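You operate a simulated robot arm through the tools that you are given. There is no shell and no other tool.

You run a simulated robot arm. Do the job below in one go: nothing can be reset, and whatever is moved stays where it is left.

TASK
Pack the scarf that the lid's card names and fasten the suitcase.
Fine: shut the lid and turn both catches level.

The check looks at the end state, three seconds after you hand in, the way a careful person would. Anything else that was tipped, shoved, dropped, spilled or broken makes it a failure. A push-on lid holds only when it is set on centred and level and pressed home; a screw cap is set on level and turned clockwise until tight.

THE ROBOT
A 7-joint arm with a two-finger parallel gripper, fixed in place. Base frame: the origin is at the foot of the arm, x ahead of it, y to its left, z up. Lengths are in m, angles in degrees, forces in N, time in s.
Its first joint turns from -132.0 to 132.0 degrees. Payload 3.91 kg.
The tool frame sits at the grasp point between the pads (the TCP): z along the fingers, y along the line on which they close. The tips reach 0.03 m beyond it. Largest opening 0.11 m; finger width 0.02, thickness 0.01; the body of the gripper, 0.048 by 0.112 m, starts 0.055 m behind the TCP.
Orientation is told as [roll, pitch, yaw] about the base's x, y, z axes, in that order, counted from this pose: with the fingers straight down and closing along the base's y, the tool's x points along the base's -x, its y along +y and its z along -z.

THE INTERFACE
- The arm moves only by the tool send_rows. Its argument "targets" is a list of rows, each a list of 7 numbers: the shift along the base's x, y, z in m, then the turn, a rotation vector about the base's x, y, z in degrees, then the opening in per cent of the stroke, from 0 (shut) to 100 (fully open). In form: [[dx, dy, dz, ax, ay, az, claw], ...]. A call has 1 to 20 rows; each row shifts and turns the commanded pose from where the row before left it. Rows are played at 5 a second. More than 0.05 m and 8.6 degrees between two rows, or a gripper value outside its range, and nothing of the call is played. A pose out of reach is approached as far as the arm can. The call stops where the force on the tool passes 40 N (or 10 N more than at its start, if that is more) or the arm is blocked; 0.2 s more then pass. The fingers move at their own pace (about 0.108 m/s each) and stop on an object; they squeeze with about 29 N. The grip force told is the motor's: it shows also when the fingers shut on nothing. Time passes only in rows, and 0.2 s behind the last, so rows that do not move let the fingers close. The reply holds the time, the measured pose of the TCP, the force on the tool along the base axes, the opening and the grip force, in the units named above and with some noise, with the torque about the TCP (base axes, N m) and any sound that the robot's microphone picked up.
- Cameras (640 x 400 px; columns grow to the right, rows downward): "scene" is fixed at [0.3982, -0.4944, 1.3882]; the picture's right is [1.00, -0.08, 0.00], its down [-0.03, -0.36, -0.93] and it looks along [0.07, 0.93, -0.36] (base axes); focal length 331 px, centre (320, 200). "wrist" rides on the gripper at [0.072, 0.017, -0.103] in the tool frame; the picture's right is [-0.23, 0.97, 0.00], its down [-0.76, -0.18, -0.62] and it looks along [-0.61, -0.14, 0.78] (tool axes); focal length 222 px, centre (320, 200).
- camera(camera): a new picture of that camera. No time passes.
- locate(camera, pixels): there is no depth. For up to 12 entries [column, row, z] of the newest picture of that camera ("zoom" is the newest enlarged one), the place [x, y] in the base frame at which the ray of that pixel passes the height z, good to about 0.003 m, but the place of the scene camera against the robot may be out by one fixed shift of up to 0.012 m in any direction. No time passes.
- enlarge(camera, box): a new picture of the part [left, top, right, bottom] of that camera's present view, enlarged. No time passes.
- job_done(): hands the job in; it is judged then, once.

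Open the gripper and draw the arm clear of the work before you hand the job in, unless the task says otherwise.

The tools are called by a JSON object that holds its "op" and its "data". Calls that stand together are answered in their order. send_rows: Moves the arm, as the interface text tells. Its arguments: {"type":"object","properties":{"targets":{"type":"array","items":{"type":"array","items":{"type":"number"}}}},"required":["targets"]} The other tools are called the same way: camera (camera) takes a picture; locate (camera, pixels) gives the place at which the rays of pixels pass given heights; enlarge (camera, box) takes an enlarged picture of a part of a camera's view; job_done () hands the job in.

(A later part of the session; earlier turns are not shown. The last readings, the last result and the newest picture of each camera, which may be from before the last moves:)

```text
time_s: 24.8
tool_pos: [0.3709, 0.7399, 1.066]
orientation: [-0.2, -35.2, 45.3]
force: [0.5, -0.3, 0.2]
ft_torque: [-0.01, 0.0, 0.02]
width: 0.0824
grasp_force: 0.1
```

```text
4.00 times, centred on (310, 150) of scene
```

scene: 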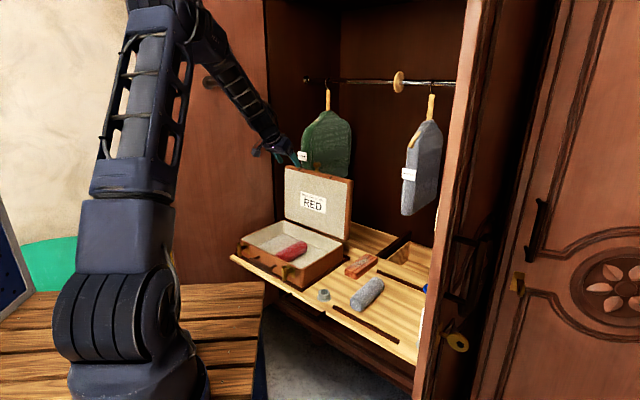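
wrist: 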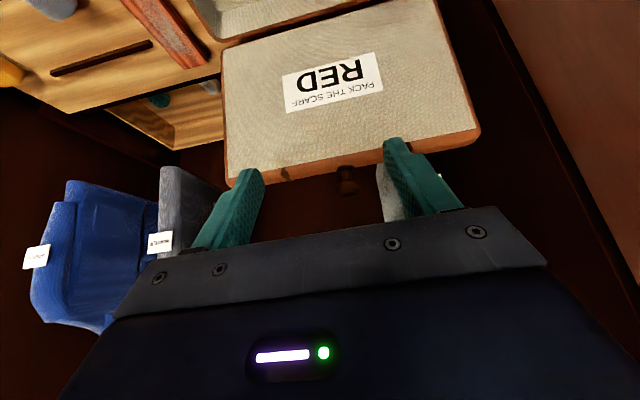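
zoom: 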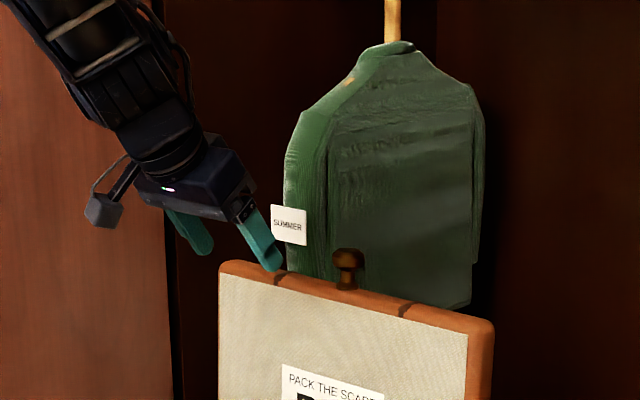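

{"op": "locate", "data": {"camera": "wrist", "pixels": [[349, 184.6, 0.98], [349, 184.6, 1.0], [349, 184.6, 1.02], [345.5, 169, 0.96], [345.5, 169, 0.98], [345.5, 169, 1.0], [228, 181, 0.96], [228, 181, 0.98], [473, 139, 0.96], [473, 139, 0.98]]}}

{"op": "locate", "data": {"camera": "scene", "pixels": [[317, 164.5, 0.98], [317, 164.5, 1.0], [317, 164.5, 1.02], [317, 164.5, 1.04]]}}

```text
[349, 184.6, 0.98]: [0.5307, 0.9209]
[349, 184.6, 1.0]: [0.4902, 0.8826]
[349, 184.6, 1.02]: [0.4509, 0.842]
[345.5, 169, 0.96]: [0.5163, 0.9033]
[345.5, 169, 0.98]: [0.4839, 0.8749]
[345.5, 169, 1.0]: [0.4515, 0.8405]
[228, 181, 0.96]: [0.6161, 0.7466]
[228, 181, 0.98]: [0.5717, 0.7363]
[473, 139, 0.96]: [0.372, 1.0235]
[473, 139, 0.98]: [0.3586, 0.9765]
```

```text
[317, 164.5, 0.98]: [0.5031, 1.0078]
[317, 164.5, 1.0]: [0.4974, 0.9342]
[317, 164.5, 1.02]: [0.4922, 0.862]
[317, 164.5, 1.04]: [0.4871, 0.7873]
```

Wrist rays put the knob at u≈−0.277, v≈0.935, z≈1.01; the coat hangs at u≈−0.38, v≥0.98, so it's beside the path. I move to a pre-grasp about 7 cm back along the tool axis and look again.

{"op": "send_rows", "data": {"targets": [[0.02, 0.028, 0.001, 0, 0, 0, 65], [0.022, 0.03, 0.001, 0, 0, 0, 65], [0.024, 0.031, 0.002, 0, 0, 0, 65], [0, 0, 0, 0, 0, 0, 65]]}}

{"op": "camera", "data": {"camera": "wrist"}}

{"op": "enlarge", "data": {"camera": "scene", "box": [260, 110, 370, 200]}}

```text
time_s: 25.8
tool_pos: [0.4401, 0.8285, 1.0676]
orientation: [-0.2, -35.0, 45.4]
force: [-0.2, 0.7, -0.3]
ft_torque: [-0.01, 0.01, -0.01]
width: 0.0717
grasp_force: 0.0
```

```text
taken
```

wrist: 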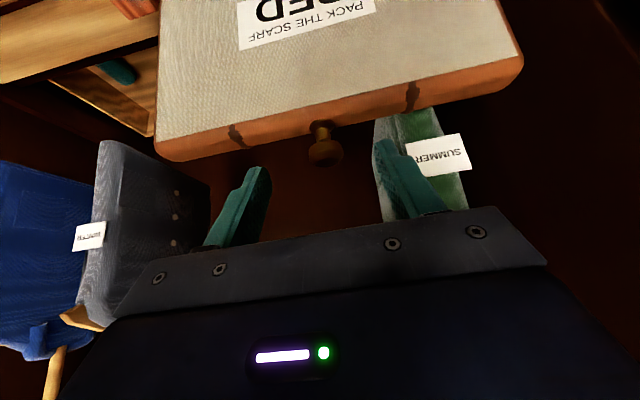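

```text
4.44 times, centred on (315, 155) of scene
```

zoom: 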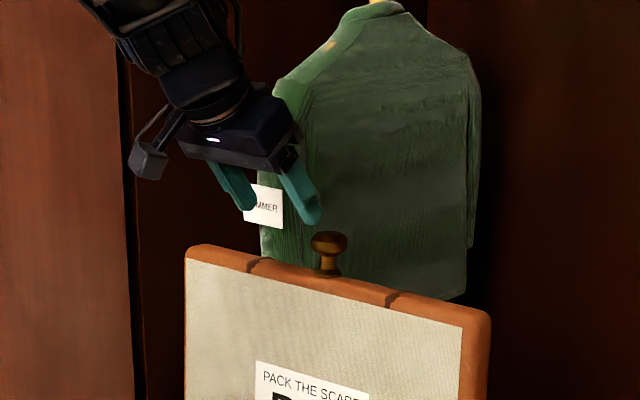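

The knob is now at (323,147), almost on the tool axis. I triangulate with this new wrist view.

{"op": "locate", "data": {"camera": "wrist", "pixels": [[324, 149, 0.98], [324, 149, 1.0], [324, 149, 1.02], [320, 126, 0.96], [320, 126, 0.98], [320, 126, 1.0], [435, 155, 1.0], [435, 155, 1.03]]}}

{"op": "enlarge", "data": {"camera": "wrist", "box": [260, 100, 390, 190]}}

```text
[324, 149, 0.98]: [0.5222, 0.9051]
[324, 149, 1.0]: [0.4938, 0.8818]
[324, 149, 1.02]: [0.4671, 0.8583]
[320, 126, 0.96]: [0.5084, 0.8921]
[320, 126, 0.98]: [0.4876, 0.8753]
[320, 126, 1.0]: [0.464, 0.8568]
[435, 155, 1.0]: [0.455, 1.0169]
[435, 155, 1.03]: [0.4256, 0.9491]
```

```text
4.44 times, centred on (325, 145) of wrist
```

zoom: 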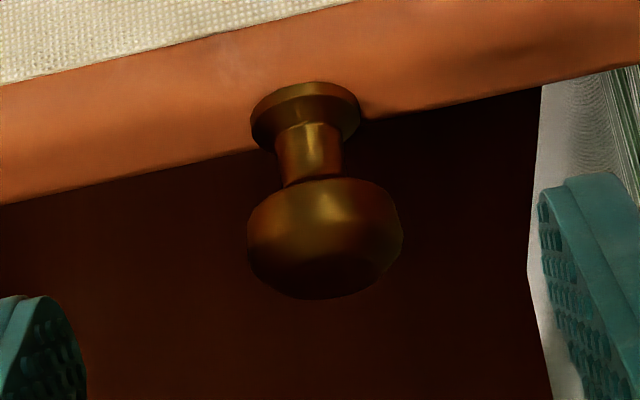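

Triangulated from two wrist views: the knob head is at u≈−0.274, v≈0.972, z≈1.0, its base at z≈0.977. I shift 2.8 cm inward so the knob lies on the tool axis, then go in along the axis, stopping short to check.

{"op": "send_rows", "data": {"targets": [[0.01, 0.01, 0, 0, 0, 0, 65], [0.01, 0.01, 0, 0, 0, 0, 65], [0.009, 0.009, -0.018, 0, 0, 0, 65], [0, 0, 0, 0, 0, 0, 65]]}}

{"op": "camera", "data": {"camera": "wrist"}}

{"op": "enlarge", "data": {"camera": "scene", "box": [260, 110, 370, 200]}}

```text
time_s: 26.8
tool_pos: [0.4678, 0.858, 1.051]
orientation: [-0.2, -35.0, 45.3]
force: [0.7, 0.5, 0.1]
ft_torque: [0.01, 0.03, 0.0]
width: 0.0714
grasp_force: 0.0
```

```text
taken
```

wrist: 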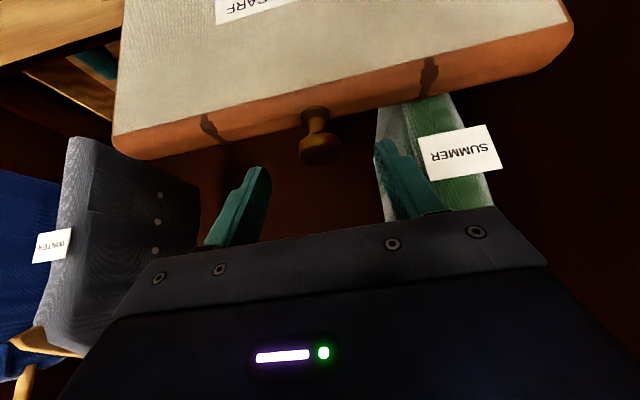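

```text
4.44 times, centred on (315, 155) of scene
```

zoom: 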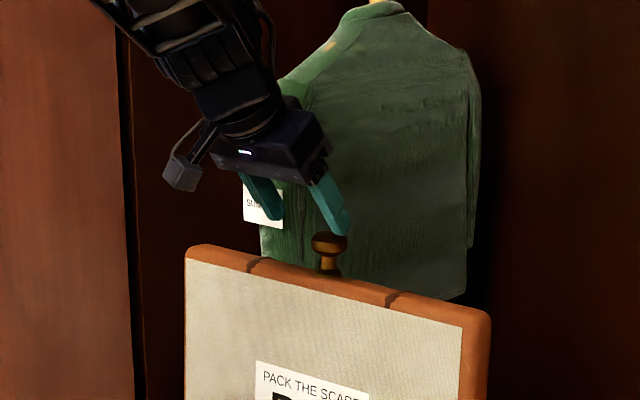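

{"op": "locate", "data": {"camera": "wrist", "pixels": [[320, 148, 0.98], [320, 148, 1.0], [320, 148, 1.02], [316, 117, 0.96], [316, 117, 0.98], [480, 155, 1.0], [480, 155, 1.03], [375, 210, 1.1]]}}

```text
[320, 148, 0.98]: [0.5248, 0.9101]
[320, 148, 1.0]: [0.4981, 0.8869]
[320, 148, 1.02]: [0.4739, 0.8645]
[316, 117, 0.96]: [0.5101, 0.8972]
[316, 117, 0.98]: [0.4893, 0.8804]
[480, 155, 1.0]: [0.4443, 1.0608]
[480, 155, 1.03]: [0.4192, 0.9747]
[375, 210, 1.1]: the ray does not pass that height
```

The knob remains on the axis at ~5 cm beyond the TCP. I advance 2.5 cm along the tool axis and check again.

{"op": "send_rows", "data": {"targets": [[0.005, 0.005, -0.01, 0, 0, 0, 65], [0.005, 0.005, -0.01, 0, 0, 0, 65], [0, 0, 0, 0, 0, 0, 65]]}}

{"op": "enlarge", "data": {"camera": "wrist", "box": [200, 60, 440, 230]}}

{"op": "enlarge", "data": {"camera": "scene", "box": [280, 130, 350, 190]}}

```text
time_s: 27.6
tool_pos: [0.4774, 0.8668, 1.0305]
orientation: [-0.2, -35.0, 45.3]
force: [0.3, 0.3, 0.1]
ft_torque: [0.02, -0.02, 0.0]
width: 0.0715
grasp_force: 0.0
```

```text
2.35 times, centred on (320, 145) of wrist
```

zoom: 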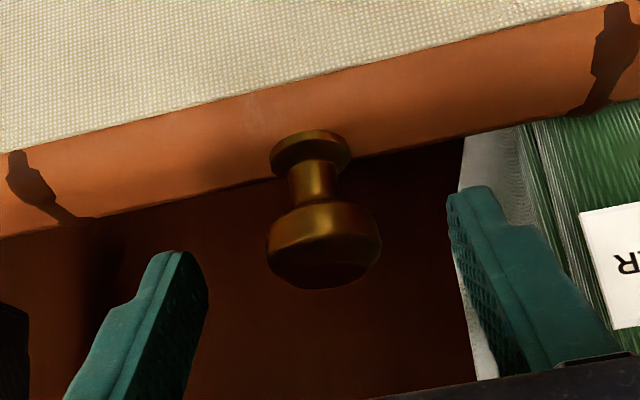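

```text
6.67 times, centred on (315, 160) of scene
```

zoom: 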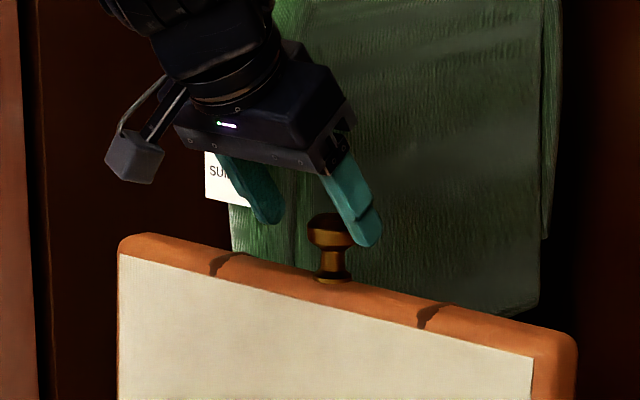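

Fingertips are level with the knob head (head at (321,162), predicted tip row ≈164). I advance 18 mm more along the axis so the head sits between the pads, then close gently.

{"op": "send_rows", "data": {"targets": [[0.0037, 0.0037, -0.0073, 0, 0, 0, 65], [0.0037, 0.0037, -0.0073, 0, 0, 0, 65], [0, 0, 0, 0, 0, 0, 65]]}}

{"op": "enlarge", "data": {"camera": "wrist", "box": [200, 60, 440, 230]}}

{"op": "enlarge", "data": {"camera": "scene", "box": [280, 130, 350, 190]}}

```text
time_s: 28.4
tool_pos: [0.4853, 0.8766, 1.0161]
orientation: [-0.1, -35.1, 45.4]
force: [0.2, -0.1, 0.9]
ft_torque: [0.01, 0.02, -0.01]
width: 0.0715
grasp_force: 0.0
```

```text
2.35 times, centred on (320, 145) of wrist
```

zoom: 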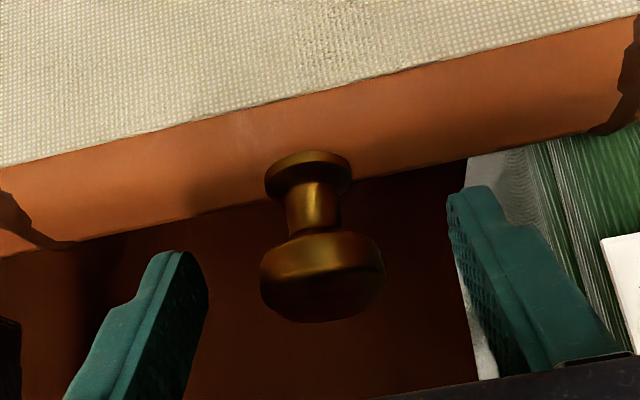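

```text
6.67 times, centred on (315, 160) of scene
```

zoom: 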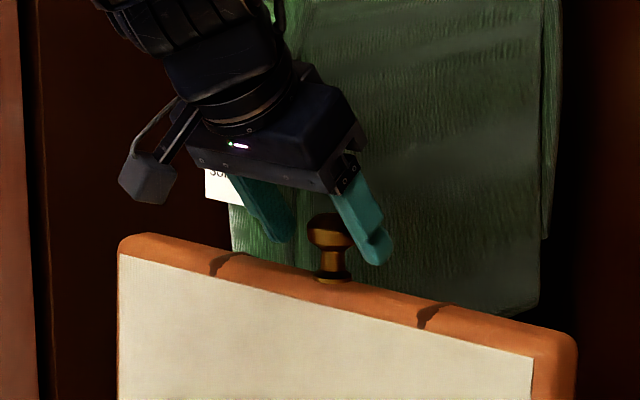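

The head now sits ~1.4 cm inside the pads and centred. I close on it.

{"op": "send_rows", "data": {"targets": [[0, 0, 0, 0, 0, 0, 45], [0, 0, 0, 0, 0, 0, 25], [0, 0, 0, 0, 0, 0, 15], [0, 0, 0, 0, 0, 0, 15], [0, 0, 0, 0, 0, 0, 15]]}}

{"op": "enlarge", "data": {"camera": "wrist", "box": [200, 60, 440, 230]}}

```text
time_s: 29.6
tool_pos: [0.4852, 0.8761, 1.0147]
orientation: [-0.2, -35.0, 45.3]
force: [2.6, -2.3, -0.4]
ft_torque: [0.2, 0.12, -0.08]
width: 0.0354
grasp_force: 29.4
```

```text
2.35 times, centred on (320, 145) of wrist
```

zoom: 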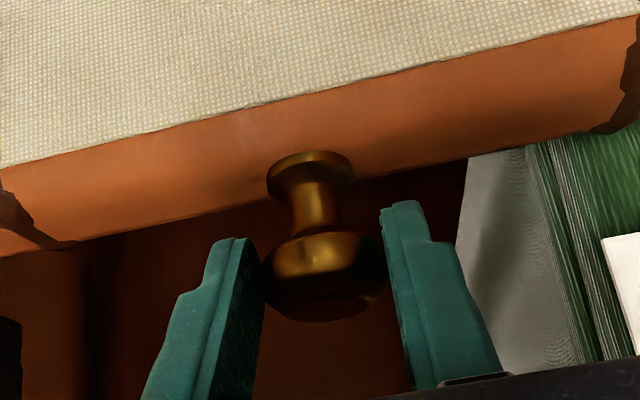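

Grip holds at 35 mm. The knob should swing on an arc about the hinge (v≈0.912, z≈0.725, R≈0.284); I pull the first ~6° toward the front, watching the force.

{"op": "send_rows", "data": {"targets": [[-0.0052, -0.0052, 0.0014, 0, 0, 0, 15], [-0.0052, -0.0052, 0.0013, 0, 0, 0, 15], [-0.0052, -0.0052, 0.001, 0, 0, 0, 15], [-0.0052, -0.0052, 0.0009, 0, 0, 0, 15], [0, 0, 0, 0, 0, 0, 15]]}}

{"op": "enlarge", "data": {"camera": "wrist", "box": [200, 60, 440, 230]}}

{"op": "enlarge", "data": {"camera": "scene", "box": [220, 120, 380, 300]}}

```text
time_s: 30.8
tool_pos: [0.4641, 0.8547, 1.0204]
orientation: [-0.3, -35.0, 45.3]
force: [0.7, 1.1, -0.1]
ft_torque: [0.41, -0.03, -0.01]
width: 0.0355
grasp_force: 29.6
```

```text
2.35 times, centred on (320, 145) of wrist
```

zoom: 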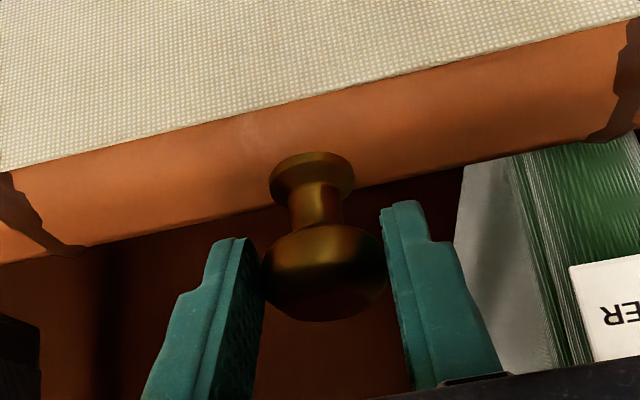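

```text
2.22 times, centred on (300, 210) of scene
```

zoom: 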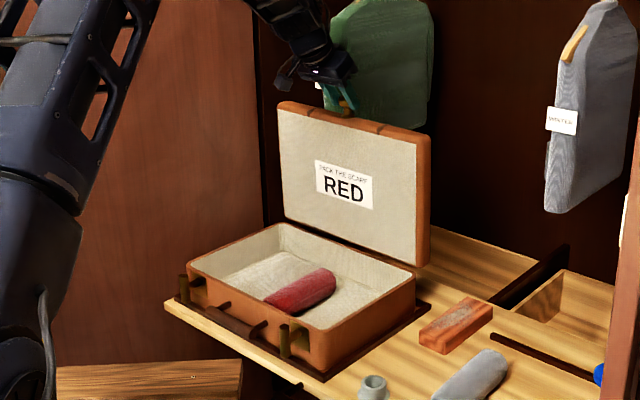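

The lid follows with under 2 N. I continue the arc past vertical to about 102°.

{"op": "send_rows", "data": {"targets": [[-0.0105, -0.0105, 0.0012, 0, 0, 0, 15], [-0.0105, -0.0105, 0.0004, 0, 0, 0, 15], [-0.0105, -0.0105, -0.0004, 0, 0, 0, 15], [-0.0105, -0.0105, -0.0012, 0, 0, 0, 15], [-0.0104, -0.0104, -0.0019, 0, 0, 0, 15], [-0.0103, -0.0103, -0.0027, 0, 0, 0, 15], [0, 0, 0, 0, 0, 0, 15]]}}

{"op": "enlarge", "data": {"camera": "wrist", "box": [200, 60, 440, 230]}}

{"op": "enlarge", "data": {"camera": "scene", "box": [220, 120, 380, 300]}}

```text
time_s: 32.4
tool_pos: [0.401, 0.7927, 1.0165]
orientation: [-0.2, -35.0, 45.4]
force: [4.7, 1.3, 0.2]
ft_torque: [0.42, -0.14, 0.09]
width: 0.0353
grasp_force: 29.0
```

```text
2.35 times, centred on (320, 145) of wrist
```

zoom: 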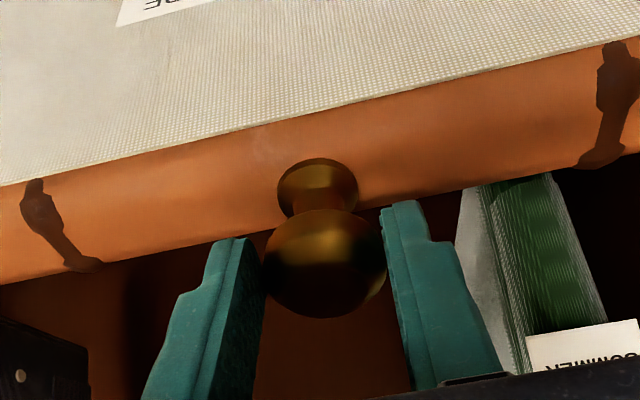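

```text
2.22 times, centred on (300, 210) of scene
```

zoom: 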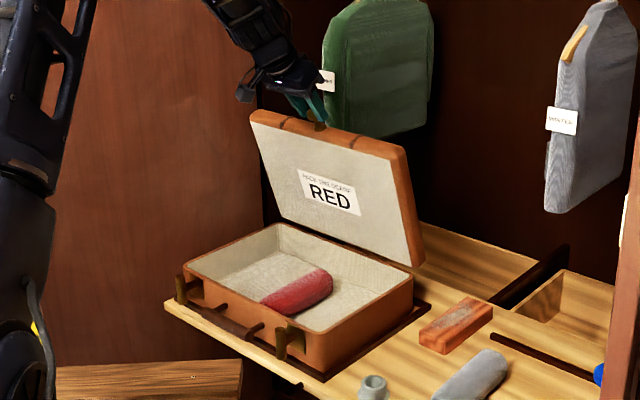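

Lid tracks well. I continue the arc to ~120°.

{"op": "send_rows", "data": {"targets": [[-0.0103, -0.0103, -0.0035, 0, 0, 0, 15], [-0.0101, -0.0101, -0.0042, 0, 0, 0, 15], [-0.0099, -0.0099, -0.005, 0, 0, 0, 15], [-0.0097, -0.0097, -0.0057, 0, 0, 0, 15], [-0.0095, -0.0095, -0.0064, 0, 0, 0, 15], [-0.0093, -0.0093, -0.0071, 0, 0, 0, 15], [0, 0, 0, 0, 0, 0, 15]]}}

{"op": "enlarge", "data": {"camera": "wrist", "box": [200, 60, 440, 230]}}

{"op": "enlarge", "data": {"camera": "scene", "box": [220, 120, 380, 300]}}

```text
time_s: 34.0
tool_pos: [0.3402, 0.7326, 0.9842]
orientation: [-0.2, -35.0, 45.4]
force: [2.0, 5.1, 0.3]
ft_torque: [0.02, -0.15, -0.01]
width: 0.0355
grasp_force: 28.7
```

```text
2.35 times, centred on (320, 145) of wrist
```

zoom: 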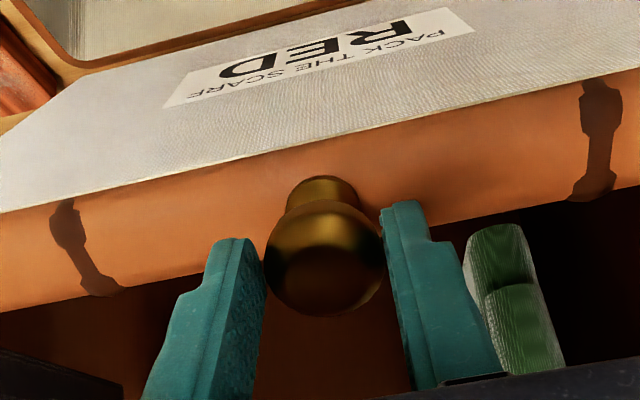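

```text
2.22 times, centred on (300, 210) of scene
```

zoom: 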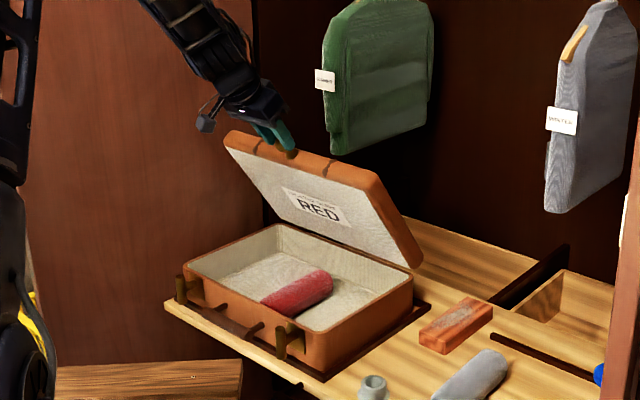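

Continuing the arc to ~138°, with forces still small.

{"op": "send_rows", "data": {"targets": [[-0.009, -0.009, -0.0077, 0, 0, 0, 15], [-0.0086, -0.0086, -0.0084, 0, 0, 0, 15], [-0.0083, -0.0083, -0.0091, 0, 0, 0, 15], [-0.008, -0.008, -0.0097, 0, 0, 0, 15], [-0.0076, -0.0076, -0.0102, 0, 0, 0, 15], [-0.0072, -0.0072, -0.0108, 0, 0, 0, 15], [0, 0, 0, 0, 0, 0, 15]]}}

{"op": "enlarge", "data": {"camera": "wrist", "box": [200, 60, 440, 230]}}

{"op": "enlarge", "data": {"camera": "scene", "box": [220, 120, 380, 300]}}

```text
time_s: 35.6
tool_pos: [0.2922, 0.682, 0.9273]
orientation: [-0.2, -35.0, 45.4]
force: [-8.1, 4.6, 5.0]
ft_torque: [0.47, -0.28, 0.26]
width: 0.0355
grasp_force: 28.9
```

```text
2.35 times, centred on (320, 145) of wrist
```

zoom: 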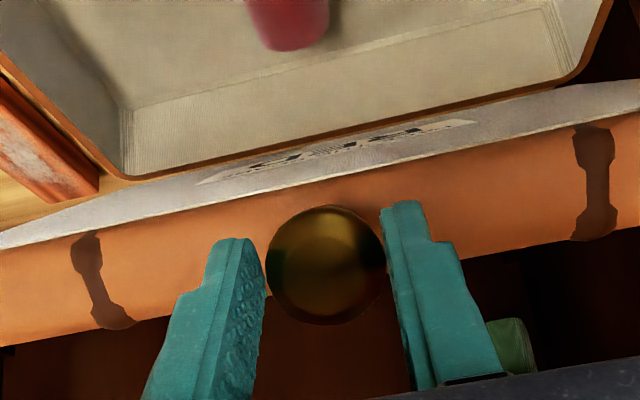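

```text
2.22 times, centred on (300, 210) of scene
```

zoom: 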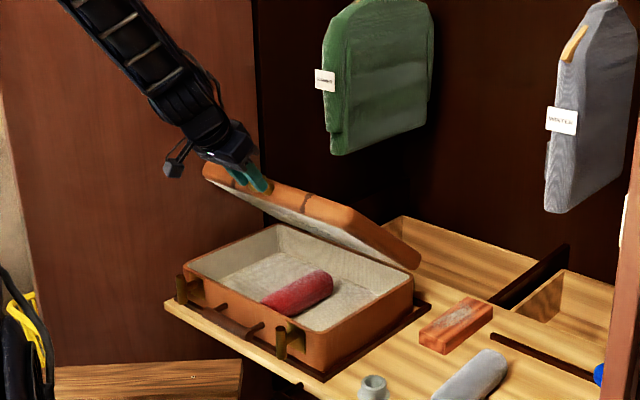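

A sideways load of ~9 N along −u appeared, so I continue the arc to 150° while yielding ~1.5 mm in that direction.

{"op": "send_rows", "data": {"targets": [[-0.0074, -0.0064, -0.0113, 0, 0, 0, 15], [-0.0069, -0.0059, -0.0118, 0, 0, 0, 15], [-0.0059, -0.0059, -0.0122, 0, 0, 0, 15], [-0.0054, -0.0054, -0.0127, 0, 0, 0, 15], [0, 0, 0, 0, 0, 0, 15]]}}

{"op": "enlarge", "data": {"camera": "wrist", "box": [200, 60, 440, 230]}}

{"op": "enlarge", "data": {"camera": "scene", "box": [220, 120, 380, 300]}}

```text
time_s: 36.8
tool_pos: [0.2679, 0.6603, 0.8806]
orientation: [-0.2, -34.9, 45.3]
force: [4.5, -5.4, -1.4]
ft_torque: [-0.42, -0.08, -0.24]
width: 0.0354
grasp_force: 29.0
```

```text
2.35 times, centred on (320, 145) of wrist
```

zoom: 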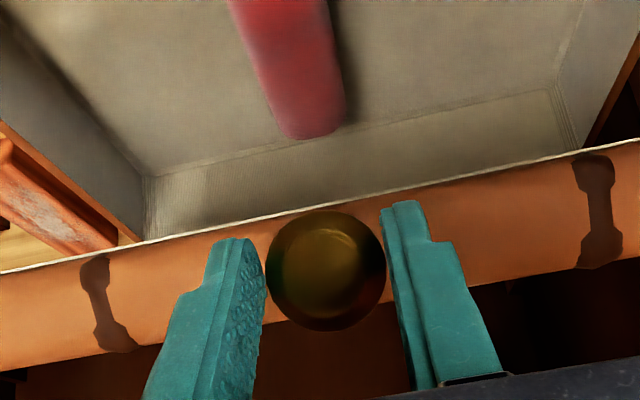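

```text
2.22 times, centred on (300, 210) of scene
```

zoom: 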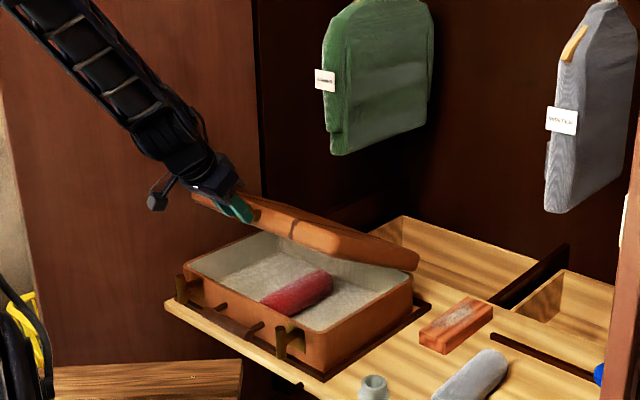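

I continue to ~165° with a small counter-correction.

{"op": "send_rows", "data": {"targets": [[-0.0046, -0.0054, -0.0131, 0, 0, 0, 15], [-0.0043, -0.0047, -0.0134, 0, 0, 0, 15], [-0.004, -0.004, -0.0137, 0, 0, 0, 15], [-0.0035, -0.0035, -0.014, 0, 0, 0, 15], [-0.003, -0.003, -0.0143, 0, 0, 0, 15], [0, 0, 0, 0, 0, 0, 15]]}}

{"op": "enlarge", "data": {"camera": "wrist", "box": [200, 60, 440, 230]}}

{"op": "enlarge", "data": {"camera": "scene", "box": [220, 170, 350, 300]}}

```text
time_s: 38.2
tool_pos: [0.2484, 0.6384, 0.8123]
orientation: [-0.2, -35.0, 45.3]
force: [-7.3, -0.6, 2.9]
ft_torque: [0.08, -0.03, 0.09]
width: 0.0353
grasp_force: 28.5
```

```text
2.35 times, centred on (320, 145) of wrist
```

zoom: 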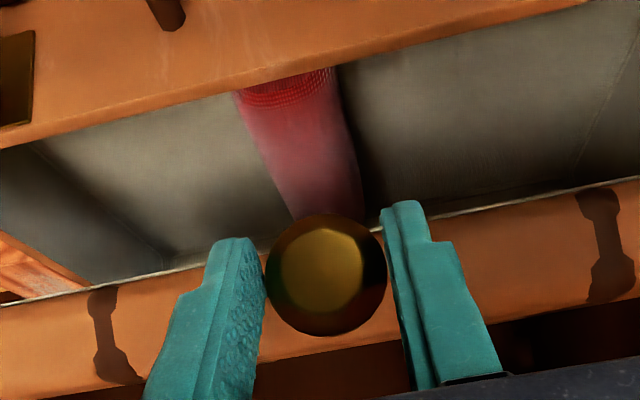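

```text
3.08 times, centred on (285, 235) of scene
```

zoom: 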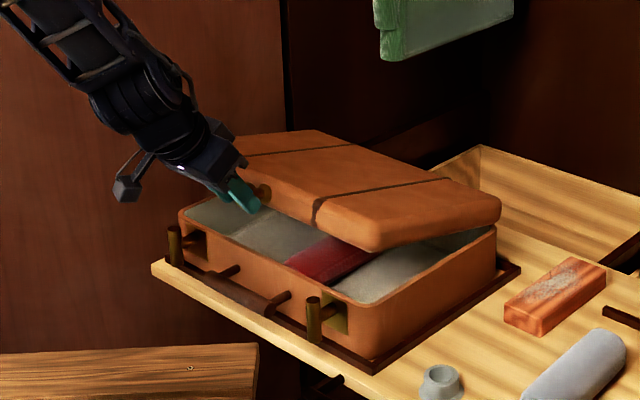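

Lid is ~15° from shut. I continue down slowly, yielding slightly toward the front.

{"op": "send_rows", "data": {"targets": [[-0.0034, -0.0028, -0.0145, 0, 0, 0, 15], [-0.0024, -0.0021, -0.0146, 0, 0, 0, 15], [0, 0, 0, 0, 0, 0, 15]]}}

{"op": "enlarge", "data": {"camera": "wrist", "box": [200, 60, 440, 230]}}

{"op": "enlarge", "data": {"camera": "scene", "box": [220, 170, 350, 300]}}

```text
time_s: 39.0
tool_pos: [0.2428, 0.6348, 0.7821]
orientation: [-0.3, -35.0, 45.4]
force: [-2.8, -6.4, 0.6]
ft_torque: [-0.15, -0.03, -0.19]
width: 0.0354
grasp_force: 28.9
```

```text
2.35 times, centred on (320, 145) of wrist
```

zoom: 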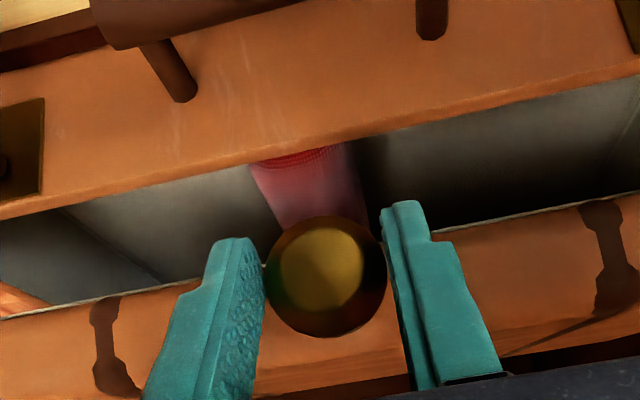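

```text
3.08 times, centred on (285, 235) of scene
```

zoom: 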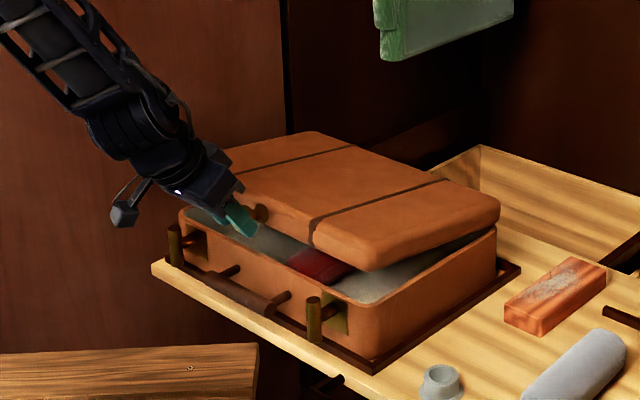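

The gap is now ~4 cm at the front. I lower two more steps, yielding toward −v.

{"op": "send_rows", "data": {"targets": [[-0.0022, -0.0024, -0.012, 0, 0, 0, 15], [-0.0016, -0.0018, -0.012, 0, 0, 0, 15], [0, 0, 0, 0, 0, 0, 15]]}}

{"op": "camera", "data": {"camera": "wrist"}}

{"op": "enlarge", "data": {"camera": "scene", "box": [220, 200, 320, 300]}}

```text
time_s: 39.8
tool_pos: [0.2381, 0.631, 0.7593]
orientation: [-0.2, -34.9, 45.4]
force: [1.3, 1.6, -2.4]
ft_torque: [0.11, -0.17, -0.21]
width: 0.0359
grasp_force: 29.1
```

```text
taken
```

wrist: 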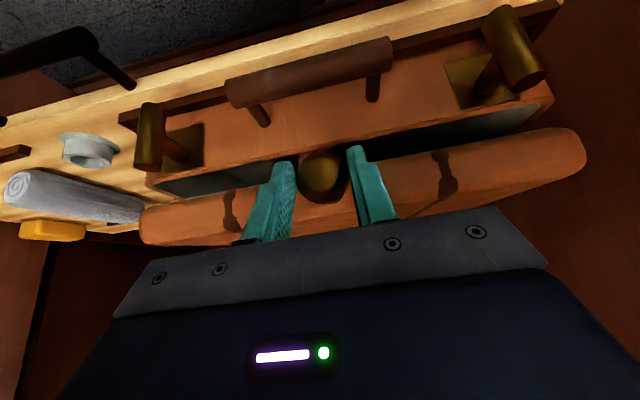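

```text
4.00 times, centred on (270, 250) of scene
```

zoom: 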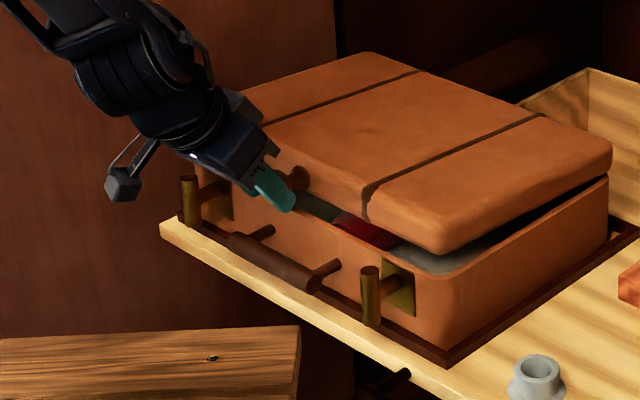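

About 2 cm gap left and little force. I lower another ~16 mm in small steps.

{"op": "send_rows", "data": {"targets": [[-0.0007, -0.0007, -0.008, 0, 0, 0, 15], [-0.0004, -0.0004, -0.008, 0, 0, 0, 15], [0, 0, 0, 0, 0, 0, 15]]}}

{"op": "camera", "data": {"camera": "wrist"}}

{"op": "enlarge", "data": {"camera": "scene", "box": [220, 200, 320, 300]}}

```text
time_s: 40.6
tool_pos: [0.2386, 0.6291, 0.742]
orientation: [-0.2, -35.0, 45.4]
force: [-2.0, 1.2, 1.1]
ft_torque: [0.31, -0.34, -0.01]
width: 0.0355
grasp_force: 29.0
```

```text
taken
```

wrist: 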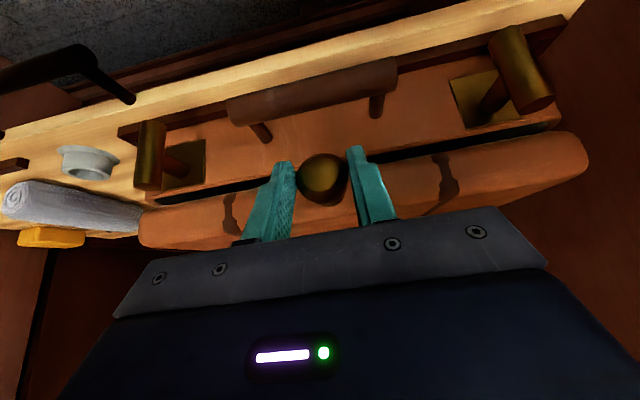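

```text
4.00 times, centred on (270, 250) of scene
```

zoom: 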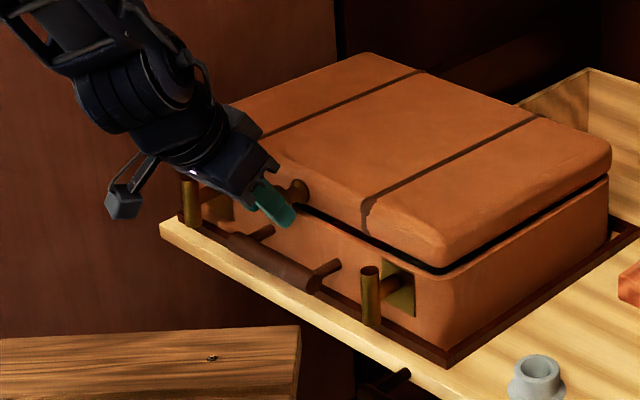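

Only a thin gap remains (~7 mm). I lower in 3 mm steps until contact.

{"op": "send_rows", "data": {"targets": [[-0.0002, -0.0002, -0.003, 0, 0, 0, 15], [0, 0, -0.003, 0, 0, 0, 15], [0, 0, 0, 0, 0, 0, 15]]}}

{"op": "enlarge", "data": {"camera": "scene", "box": [220, 200, 320, 300]}}

```text
time_s: 41.4
tool_pos: [0.2383, 0.6283, 0.7362]
orientation: [-0.2, -35.0, 45.4]
force: [-6.3, 2.5, 0.7]
ft_torque: [-0.06, 0.16, 0.01]
width: 0.0357
grasp_force: 28.3
```

```text
4.00 times, centred on (270, 250) of scene
```

zoom: 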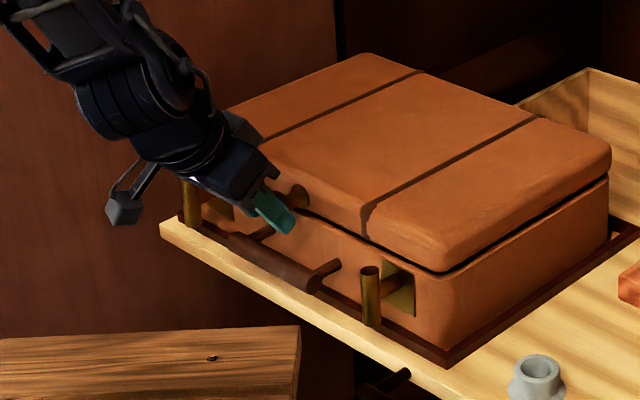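

{"op": "send_rows", "data": {"targets": [[0, 0, -0.003, 0, 0, 0, 15], [0, 0, 0, 0, 0, 0, 15]]}}

{"op": "enlarge", "data": {"camera": "scene", "box": [220, 200, 320, 300]}}

{"op": "camera", "data": {"camera": "wrist"}}

```text
time_s: 42.0
tool_pos: [0.2387, 0.6297, 0.7358]
orientation: [0.0, -35.2, 45.3]
force: [-3.7, 1.2, 27.1]
ft_torque: [0.38, -0.28, -0.13]
width: 0.0358
grasp_force: 29.2
```

```text
4.00 times, centred on (270, 250) of scene
```

zoom: 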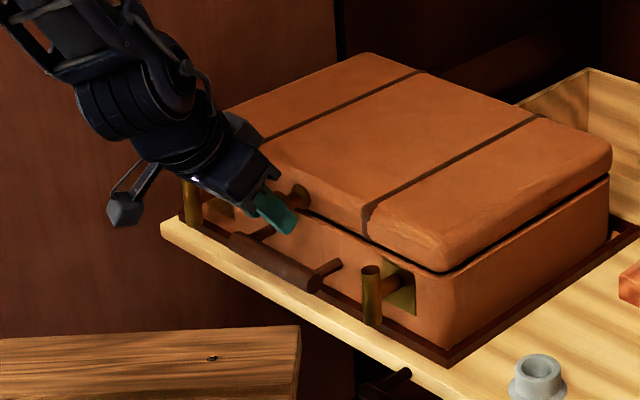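

```text
taken
```

wrist: 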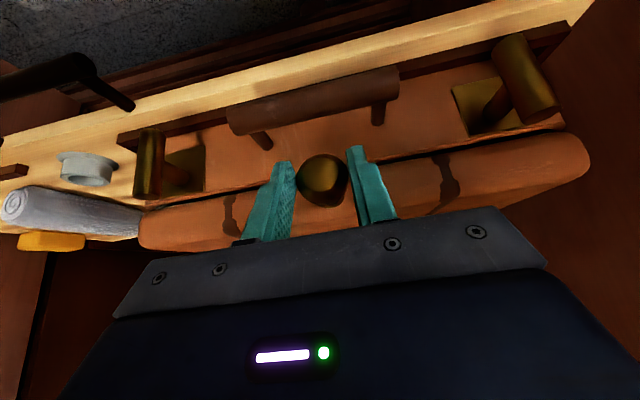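

The lid is seated (27 N contact, only a hairline gap). I release the knob and back off along the tool axis.

{"op": "send_rows", "data": {"targets": [[0, 0, 0.002, 0, 0, 0, 15], [0, 0, 0, 0, 0, 0, 40], [0, 0, 0, 0, 0, 0, 60], [0, 0, 0, 0, 0, 0, 60], [-0.008, -0.008, 0.016, 0, 0, 0, 60], [-0.008, -0.008, 0.016, 0, 0, 0, 60], [-0.012, -0.012, 0.025, 0, 0, 0, 60], [-0.012, -0.012, 0.025, 0, 0, 0, 60], [0, 0, 0, 0, 0, 0, 60]]}}

{"op": "camera", "data": {"camera": "wrist"}}

{"op": "enlarge", "data": {"camera": "scene", "box": [220, 200, 350, 300]}}

```text
time_s: 44.0
tool_pos: [0.1975, 0.5879, 0.8174]
orientation: [-0.2, -35.0, 45.4]
force: [-0.1, 0.2, 0.0]
ft_torque: [-0.01, 0.01, 0.01]
width: 0.066
grasp_force: 0.1
```

```text
taken
```

wrist: 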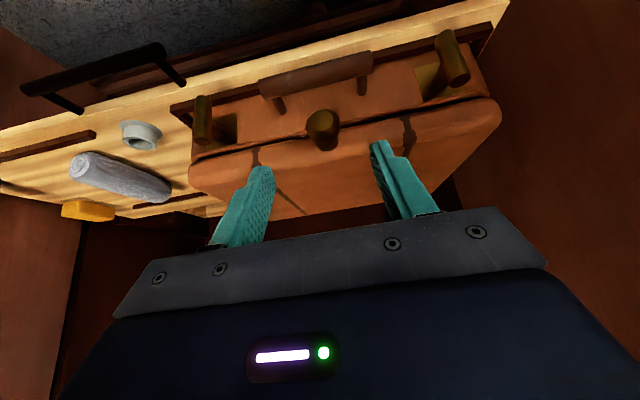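

```text
4.00 times, centred on (285, 250) of scene
```

zoom: 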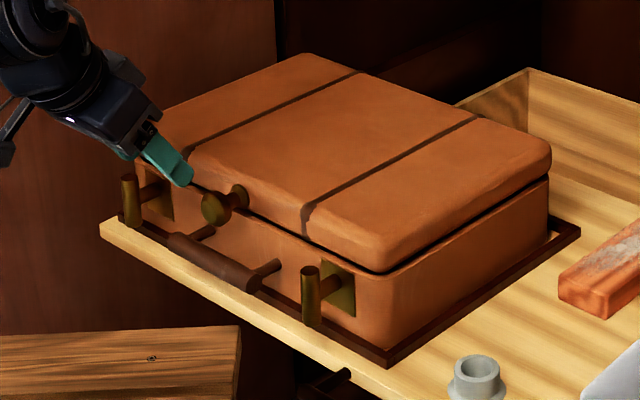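

Lid closed, knob clear at (322,128). Now I enlarge the wrist view of both catches.

{"op": "enlarge", "data": {"camera": "wrist", "box": [170, 70, 270, 170]}}

{"op": "enlarge", "data": {"camera": "wrist", "box": [400, 10, 520, 120]}}

{"op": "enlarge", "data": {"camera": "scene", "box": [275, 250, 325, 295]}}

```text
4.00 times, centred on (220, 120) of wrist
```

zoom: 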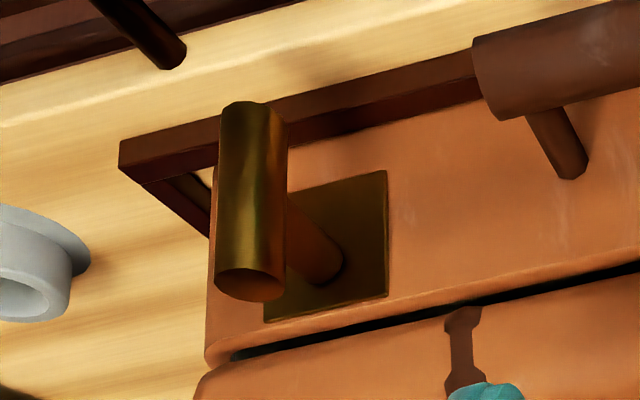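

```text
3.64 times, centred on (460, 65) of wrist
```

zoom: 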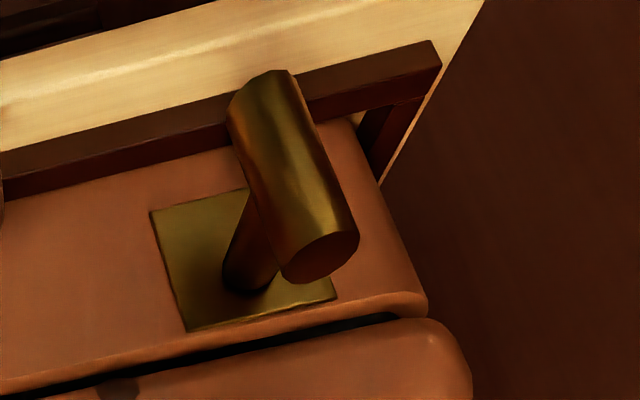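

```text
8.89 times, centred on (300, 272) of scene
```

zoom: 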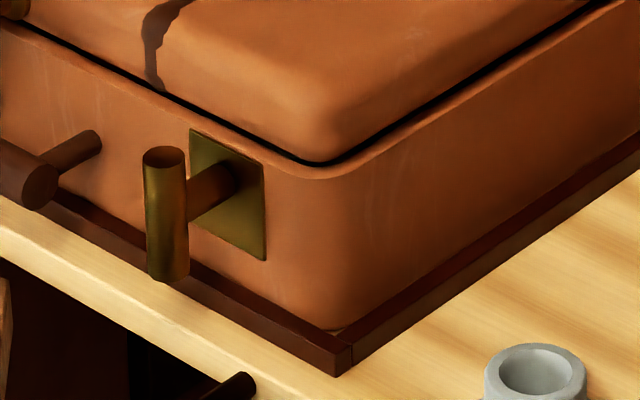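

Each catch is a T-bar, centred on its shaft and standing vertical. I locate bar top ends, bottom ends and shaft roots at candidate heights in both views.

{"op": "locate", "data": {"camera": "wrist", "pixels": [[202.5, 140.7, 0.7], [202.5, 140.7, 0.72], [203.8, 97, 0.65], [203.8, 97, 0.67], [220, 137.5, 0.69], [460.5, 81, 0.7], [460.5, 81, 0.72], [445, 32, 0.65], [445, 32, 0.67], [440.8, 88.4, 0.69], [322, 128, 0.73]]}}

{"op": "locate", "data": {"camera": "scene", "pixels": [[282.3, 267.2, 0.7], [282.3, 267.2, 0.72], [282.8, 280.4, 0.65], [282.8, 280.4, 0.67]]}}

```text
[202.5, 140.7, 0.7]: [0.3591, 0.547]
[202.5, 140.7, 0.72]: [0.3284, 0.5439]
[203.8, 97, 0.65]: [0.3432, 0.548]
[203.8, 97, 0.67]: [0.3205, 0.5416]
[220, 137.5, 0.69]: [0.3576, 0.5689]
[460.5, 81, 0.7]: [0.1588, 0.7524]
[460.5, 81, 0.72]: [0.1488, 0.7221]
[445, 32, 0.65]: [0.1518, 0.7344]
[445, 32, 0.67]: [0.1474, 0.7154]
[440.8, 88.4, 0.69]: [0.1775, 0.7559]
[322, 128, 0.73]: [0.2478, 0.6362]
```

```text
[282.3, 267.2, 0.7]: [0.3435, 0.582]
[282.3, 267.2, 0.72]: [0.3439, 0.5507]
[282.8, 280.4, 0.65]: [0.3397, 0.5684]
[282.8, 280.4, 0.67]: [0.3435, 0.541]
```

Combined estimates: right bar at u≈−0.143, v≈0.629, z≈0.65–0.709 (axis z≈0.68); left bar at u≈−0.4125, same v and heights. I'll close the fingers and use them as a pusher on the right bar's top, first moving to its handle side and taking a look.

{"op": "send_rows", "data": {"targets": [[0.025, -0.025, 0, 0, 0, 0, 0], [0.025, -0.025, 0, 0, 0, 0, 0], [0.024, -0.024, 0, 0, 0, 0, 0], [0.012, 0.012, -0.012, 0, 0, 0, 0], [0.012, 0.012, -0.014, 0, 0, 0, 0], [0.012, 0.012, -0.014, 0, 0, 0, 0], [0, 0, 0, 0, 0, 0, 0]]}}

{"op": "camera", "data": {"camera": "wrist"}}

{"op": "enlarge", "data": {"camera": "scene", "box": [230, 200, 350, 300]}}

```text
time_s: 45.6
tool_pos: [0.3083, 0.5522, 0.7777]
orientation: [-0.2, -35.1, 45.4]
force: [-0.4, 0.8, 0.4]
ft_torque: [0.0, -0.01, 0.0]
width: 0.0001
grasp_force: 29.1
```

```text
taken
```

wrist: 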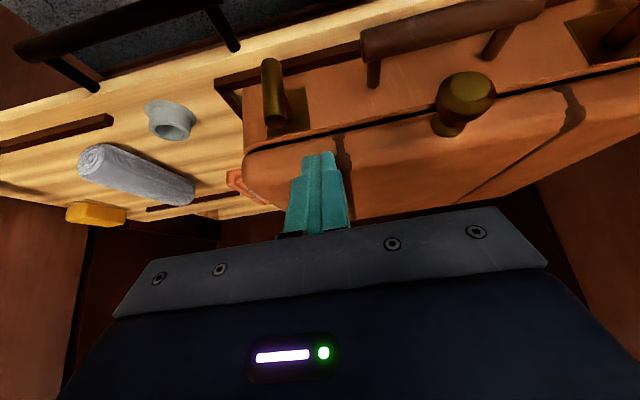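

```text
4.00 times, centred on (290, 250) of scene
```

zoom: 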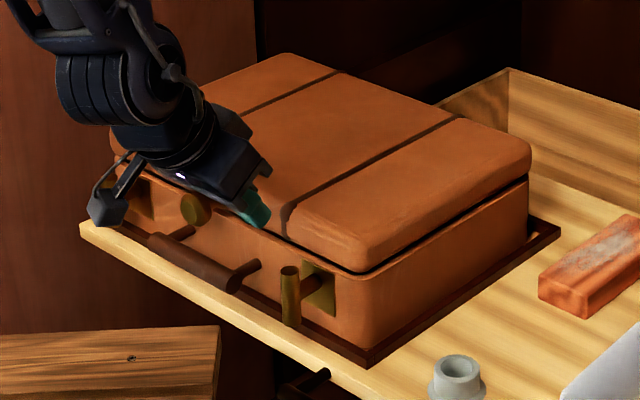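

The fingertips (320,155) are above the gap left of the right catch. I descend slightly in front of the case, then look again.

{"op": "send_rows", "data": {"targets": [[-0.003, -0.003, -0.016, 0, 0, 0, 0], [0, 0, -0.016, 0, 0, 0, 0], [0, 0, -0.015, 0, 0, 0, 0], [0, 0, 0, 0, 0, 0, 0]]}}

{"op": "enlarge", "data": {"camera": "wrist", "box": [200, 20, 440, 240]}}

{"op": "enlarge", "data": {"camera": "scene", "box": [250, 230, 330, 295]}}

```text
time_s: 46.6
tool_pos: [0.3049, 0.5482, 0.7315]
orientation: [-0.2, -35.0, 45.4]
force: [0.3, 0.1, -0.6]
ft_torque: [-0.03, 0.0, 0.01]
width: 0.0001
grasp_force: 28.7
```

```text
1.82 times, centred on (320, 130) of wrist
```

zoom: 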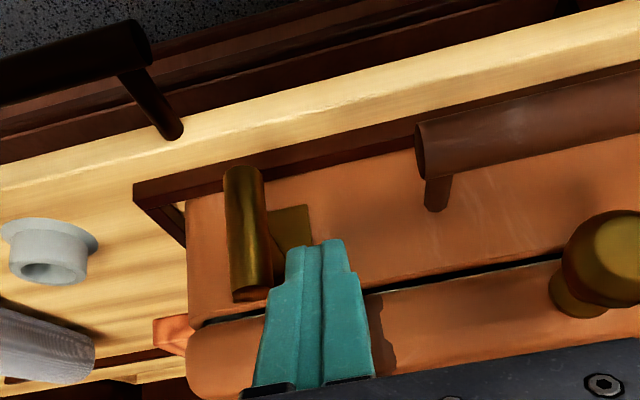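

```text
6.15 times, centred on (290, 262) of scene
```

zoom: 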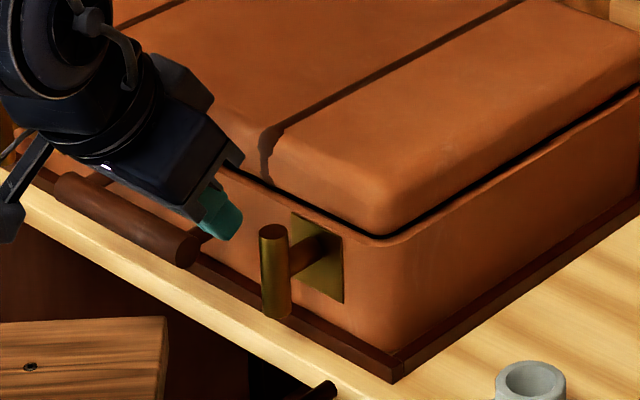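

The tip is beside the bar. I refine the bar's position using this closer wrist view.

{"op": "locate", "data": {"camera": "wrist", "pixels": [[282.6, 180, 0.7], [282.6, 180, 0.71], [282.6, 180, 0.72], [277.7, 113.5, 0.65], [277.7, 113.5, 0.66], [292, 160, 0.68], [292, 160, 0.69], [320.5, 158, 0.707], [322, 176, 0.72], [282, 172, 0.71]]}}

{"op": "enlarge", "data": {"camera": "wrist", "box": [260, 90, 360, 200]}}

```text
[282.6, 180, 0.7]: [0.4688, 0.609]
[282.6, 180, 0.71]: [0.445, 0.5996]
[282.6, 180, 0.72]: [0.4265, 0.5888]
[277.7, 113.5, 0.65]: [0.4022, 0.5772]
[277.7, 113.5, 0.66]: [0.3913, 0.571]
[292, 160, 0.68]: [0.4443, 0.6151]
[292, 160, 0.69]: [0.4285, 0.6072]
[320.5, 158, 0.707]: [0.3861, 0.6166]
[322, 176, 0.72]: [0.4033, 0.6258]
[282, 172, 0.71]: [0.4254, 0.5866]
```

```text
3.64 times, centred on (310, 145) of wrist
```

zoom: 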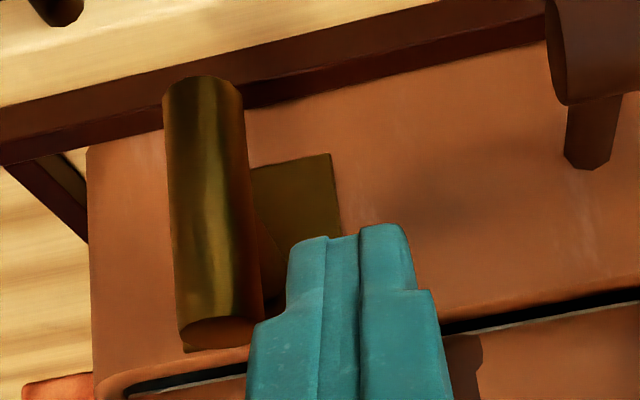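

The "wrist" locate used an older picture, so I repeat with the newest zoom: bar top face at (222,333), bottom end at (203,85), fingertip at (350,235).

{"op": "locate", "data": {"camera": "zoom", "pixels": [[222, 333, 0.7], [222, 333, 0.71], [222, 333, 0.72], [203, 83, 0.65], [203, 83, 0.66], [203, 83, 0.67], [350, 240, 0.707], [295, 220, 0.68], [295, 220, 0.69]]}}

```text
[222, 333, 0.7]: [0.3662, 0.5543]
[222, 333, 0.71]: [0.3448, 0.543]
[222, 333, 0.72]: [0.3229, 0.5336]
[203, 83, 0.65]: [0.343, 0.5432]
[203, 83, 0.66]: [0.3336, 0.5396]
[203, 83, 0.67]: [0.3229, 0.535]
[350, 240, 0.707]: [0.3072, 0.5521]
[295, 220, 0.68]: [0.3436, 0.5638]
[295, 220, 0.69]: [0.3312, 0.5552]
```

Consistent now: right bar axis at u≈−0.141, v≈0.628, z≈0.680, top at 0.710. I move the fingertip to bar depth (TCP v≈0.618, z≈0.720) and slide toward +u until contact.

{"op": "send_rows", "data": {"targets": [[0.005, 0.005, -0.005, 0, 0, 0, 0], [0.005, 0.005, -0.0065, 0, 0, 0, 0], [0.0035, -0.0035, 0, 0, 0, 0, 0], [0.0035, -0.0035, 0, 0, 0, 0, 0], [0, 0, 0, 0, 0, 0, 0]]}}

{"op": "enlarge", "data": {"camera": "wrist", "box": [260, 90, 360, 200]}}

{"op": "enlarge", "data": {"camera": "scene", "box": [265, 245, 315, 290]}}

```text
time_s: 47.8
tool_pos: [0.321, 0.5511, 0.7201]
orientation: [-0.2, -35.0, 45.4]
force: [0.7, -0.7, -0.3]
ft_torque: [0.0, 0.0, -0.03]
width: 0.0
grasp_force: 28.7
```

```text
3.64 times, centred on (310, 145) of wrist
```

zoom: 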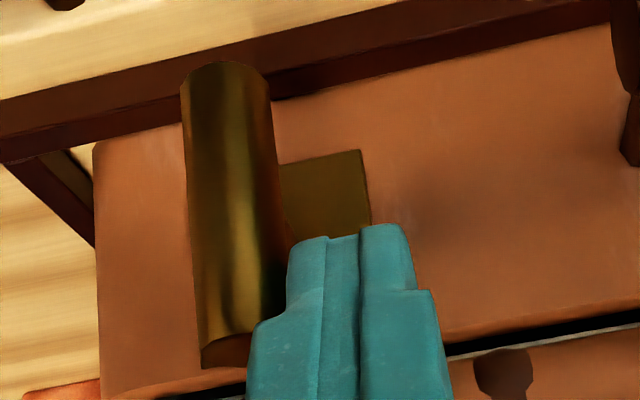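

```text
8.89 times, centred on (290, 268) of scene
```

zoom: 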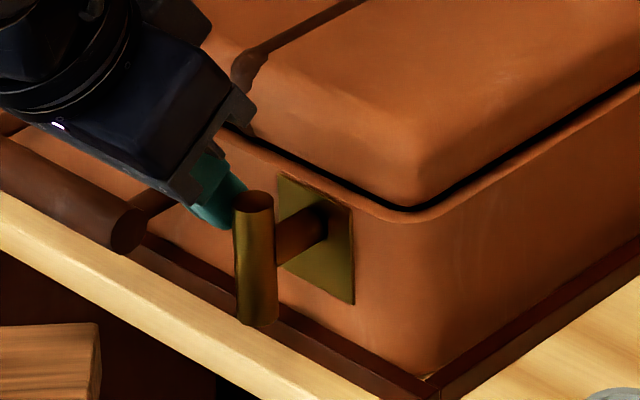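

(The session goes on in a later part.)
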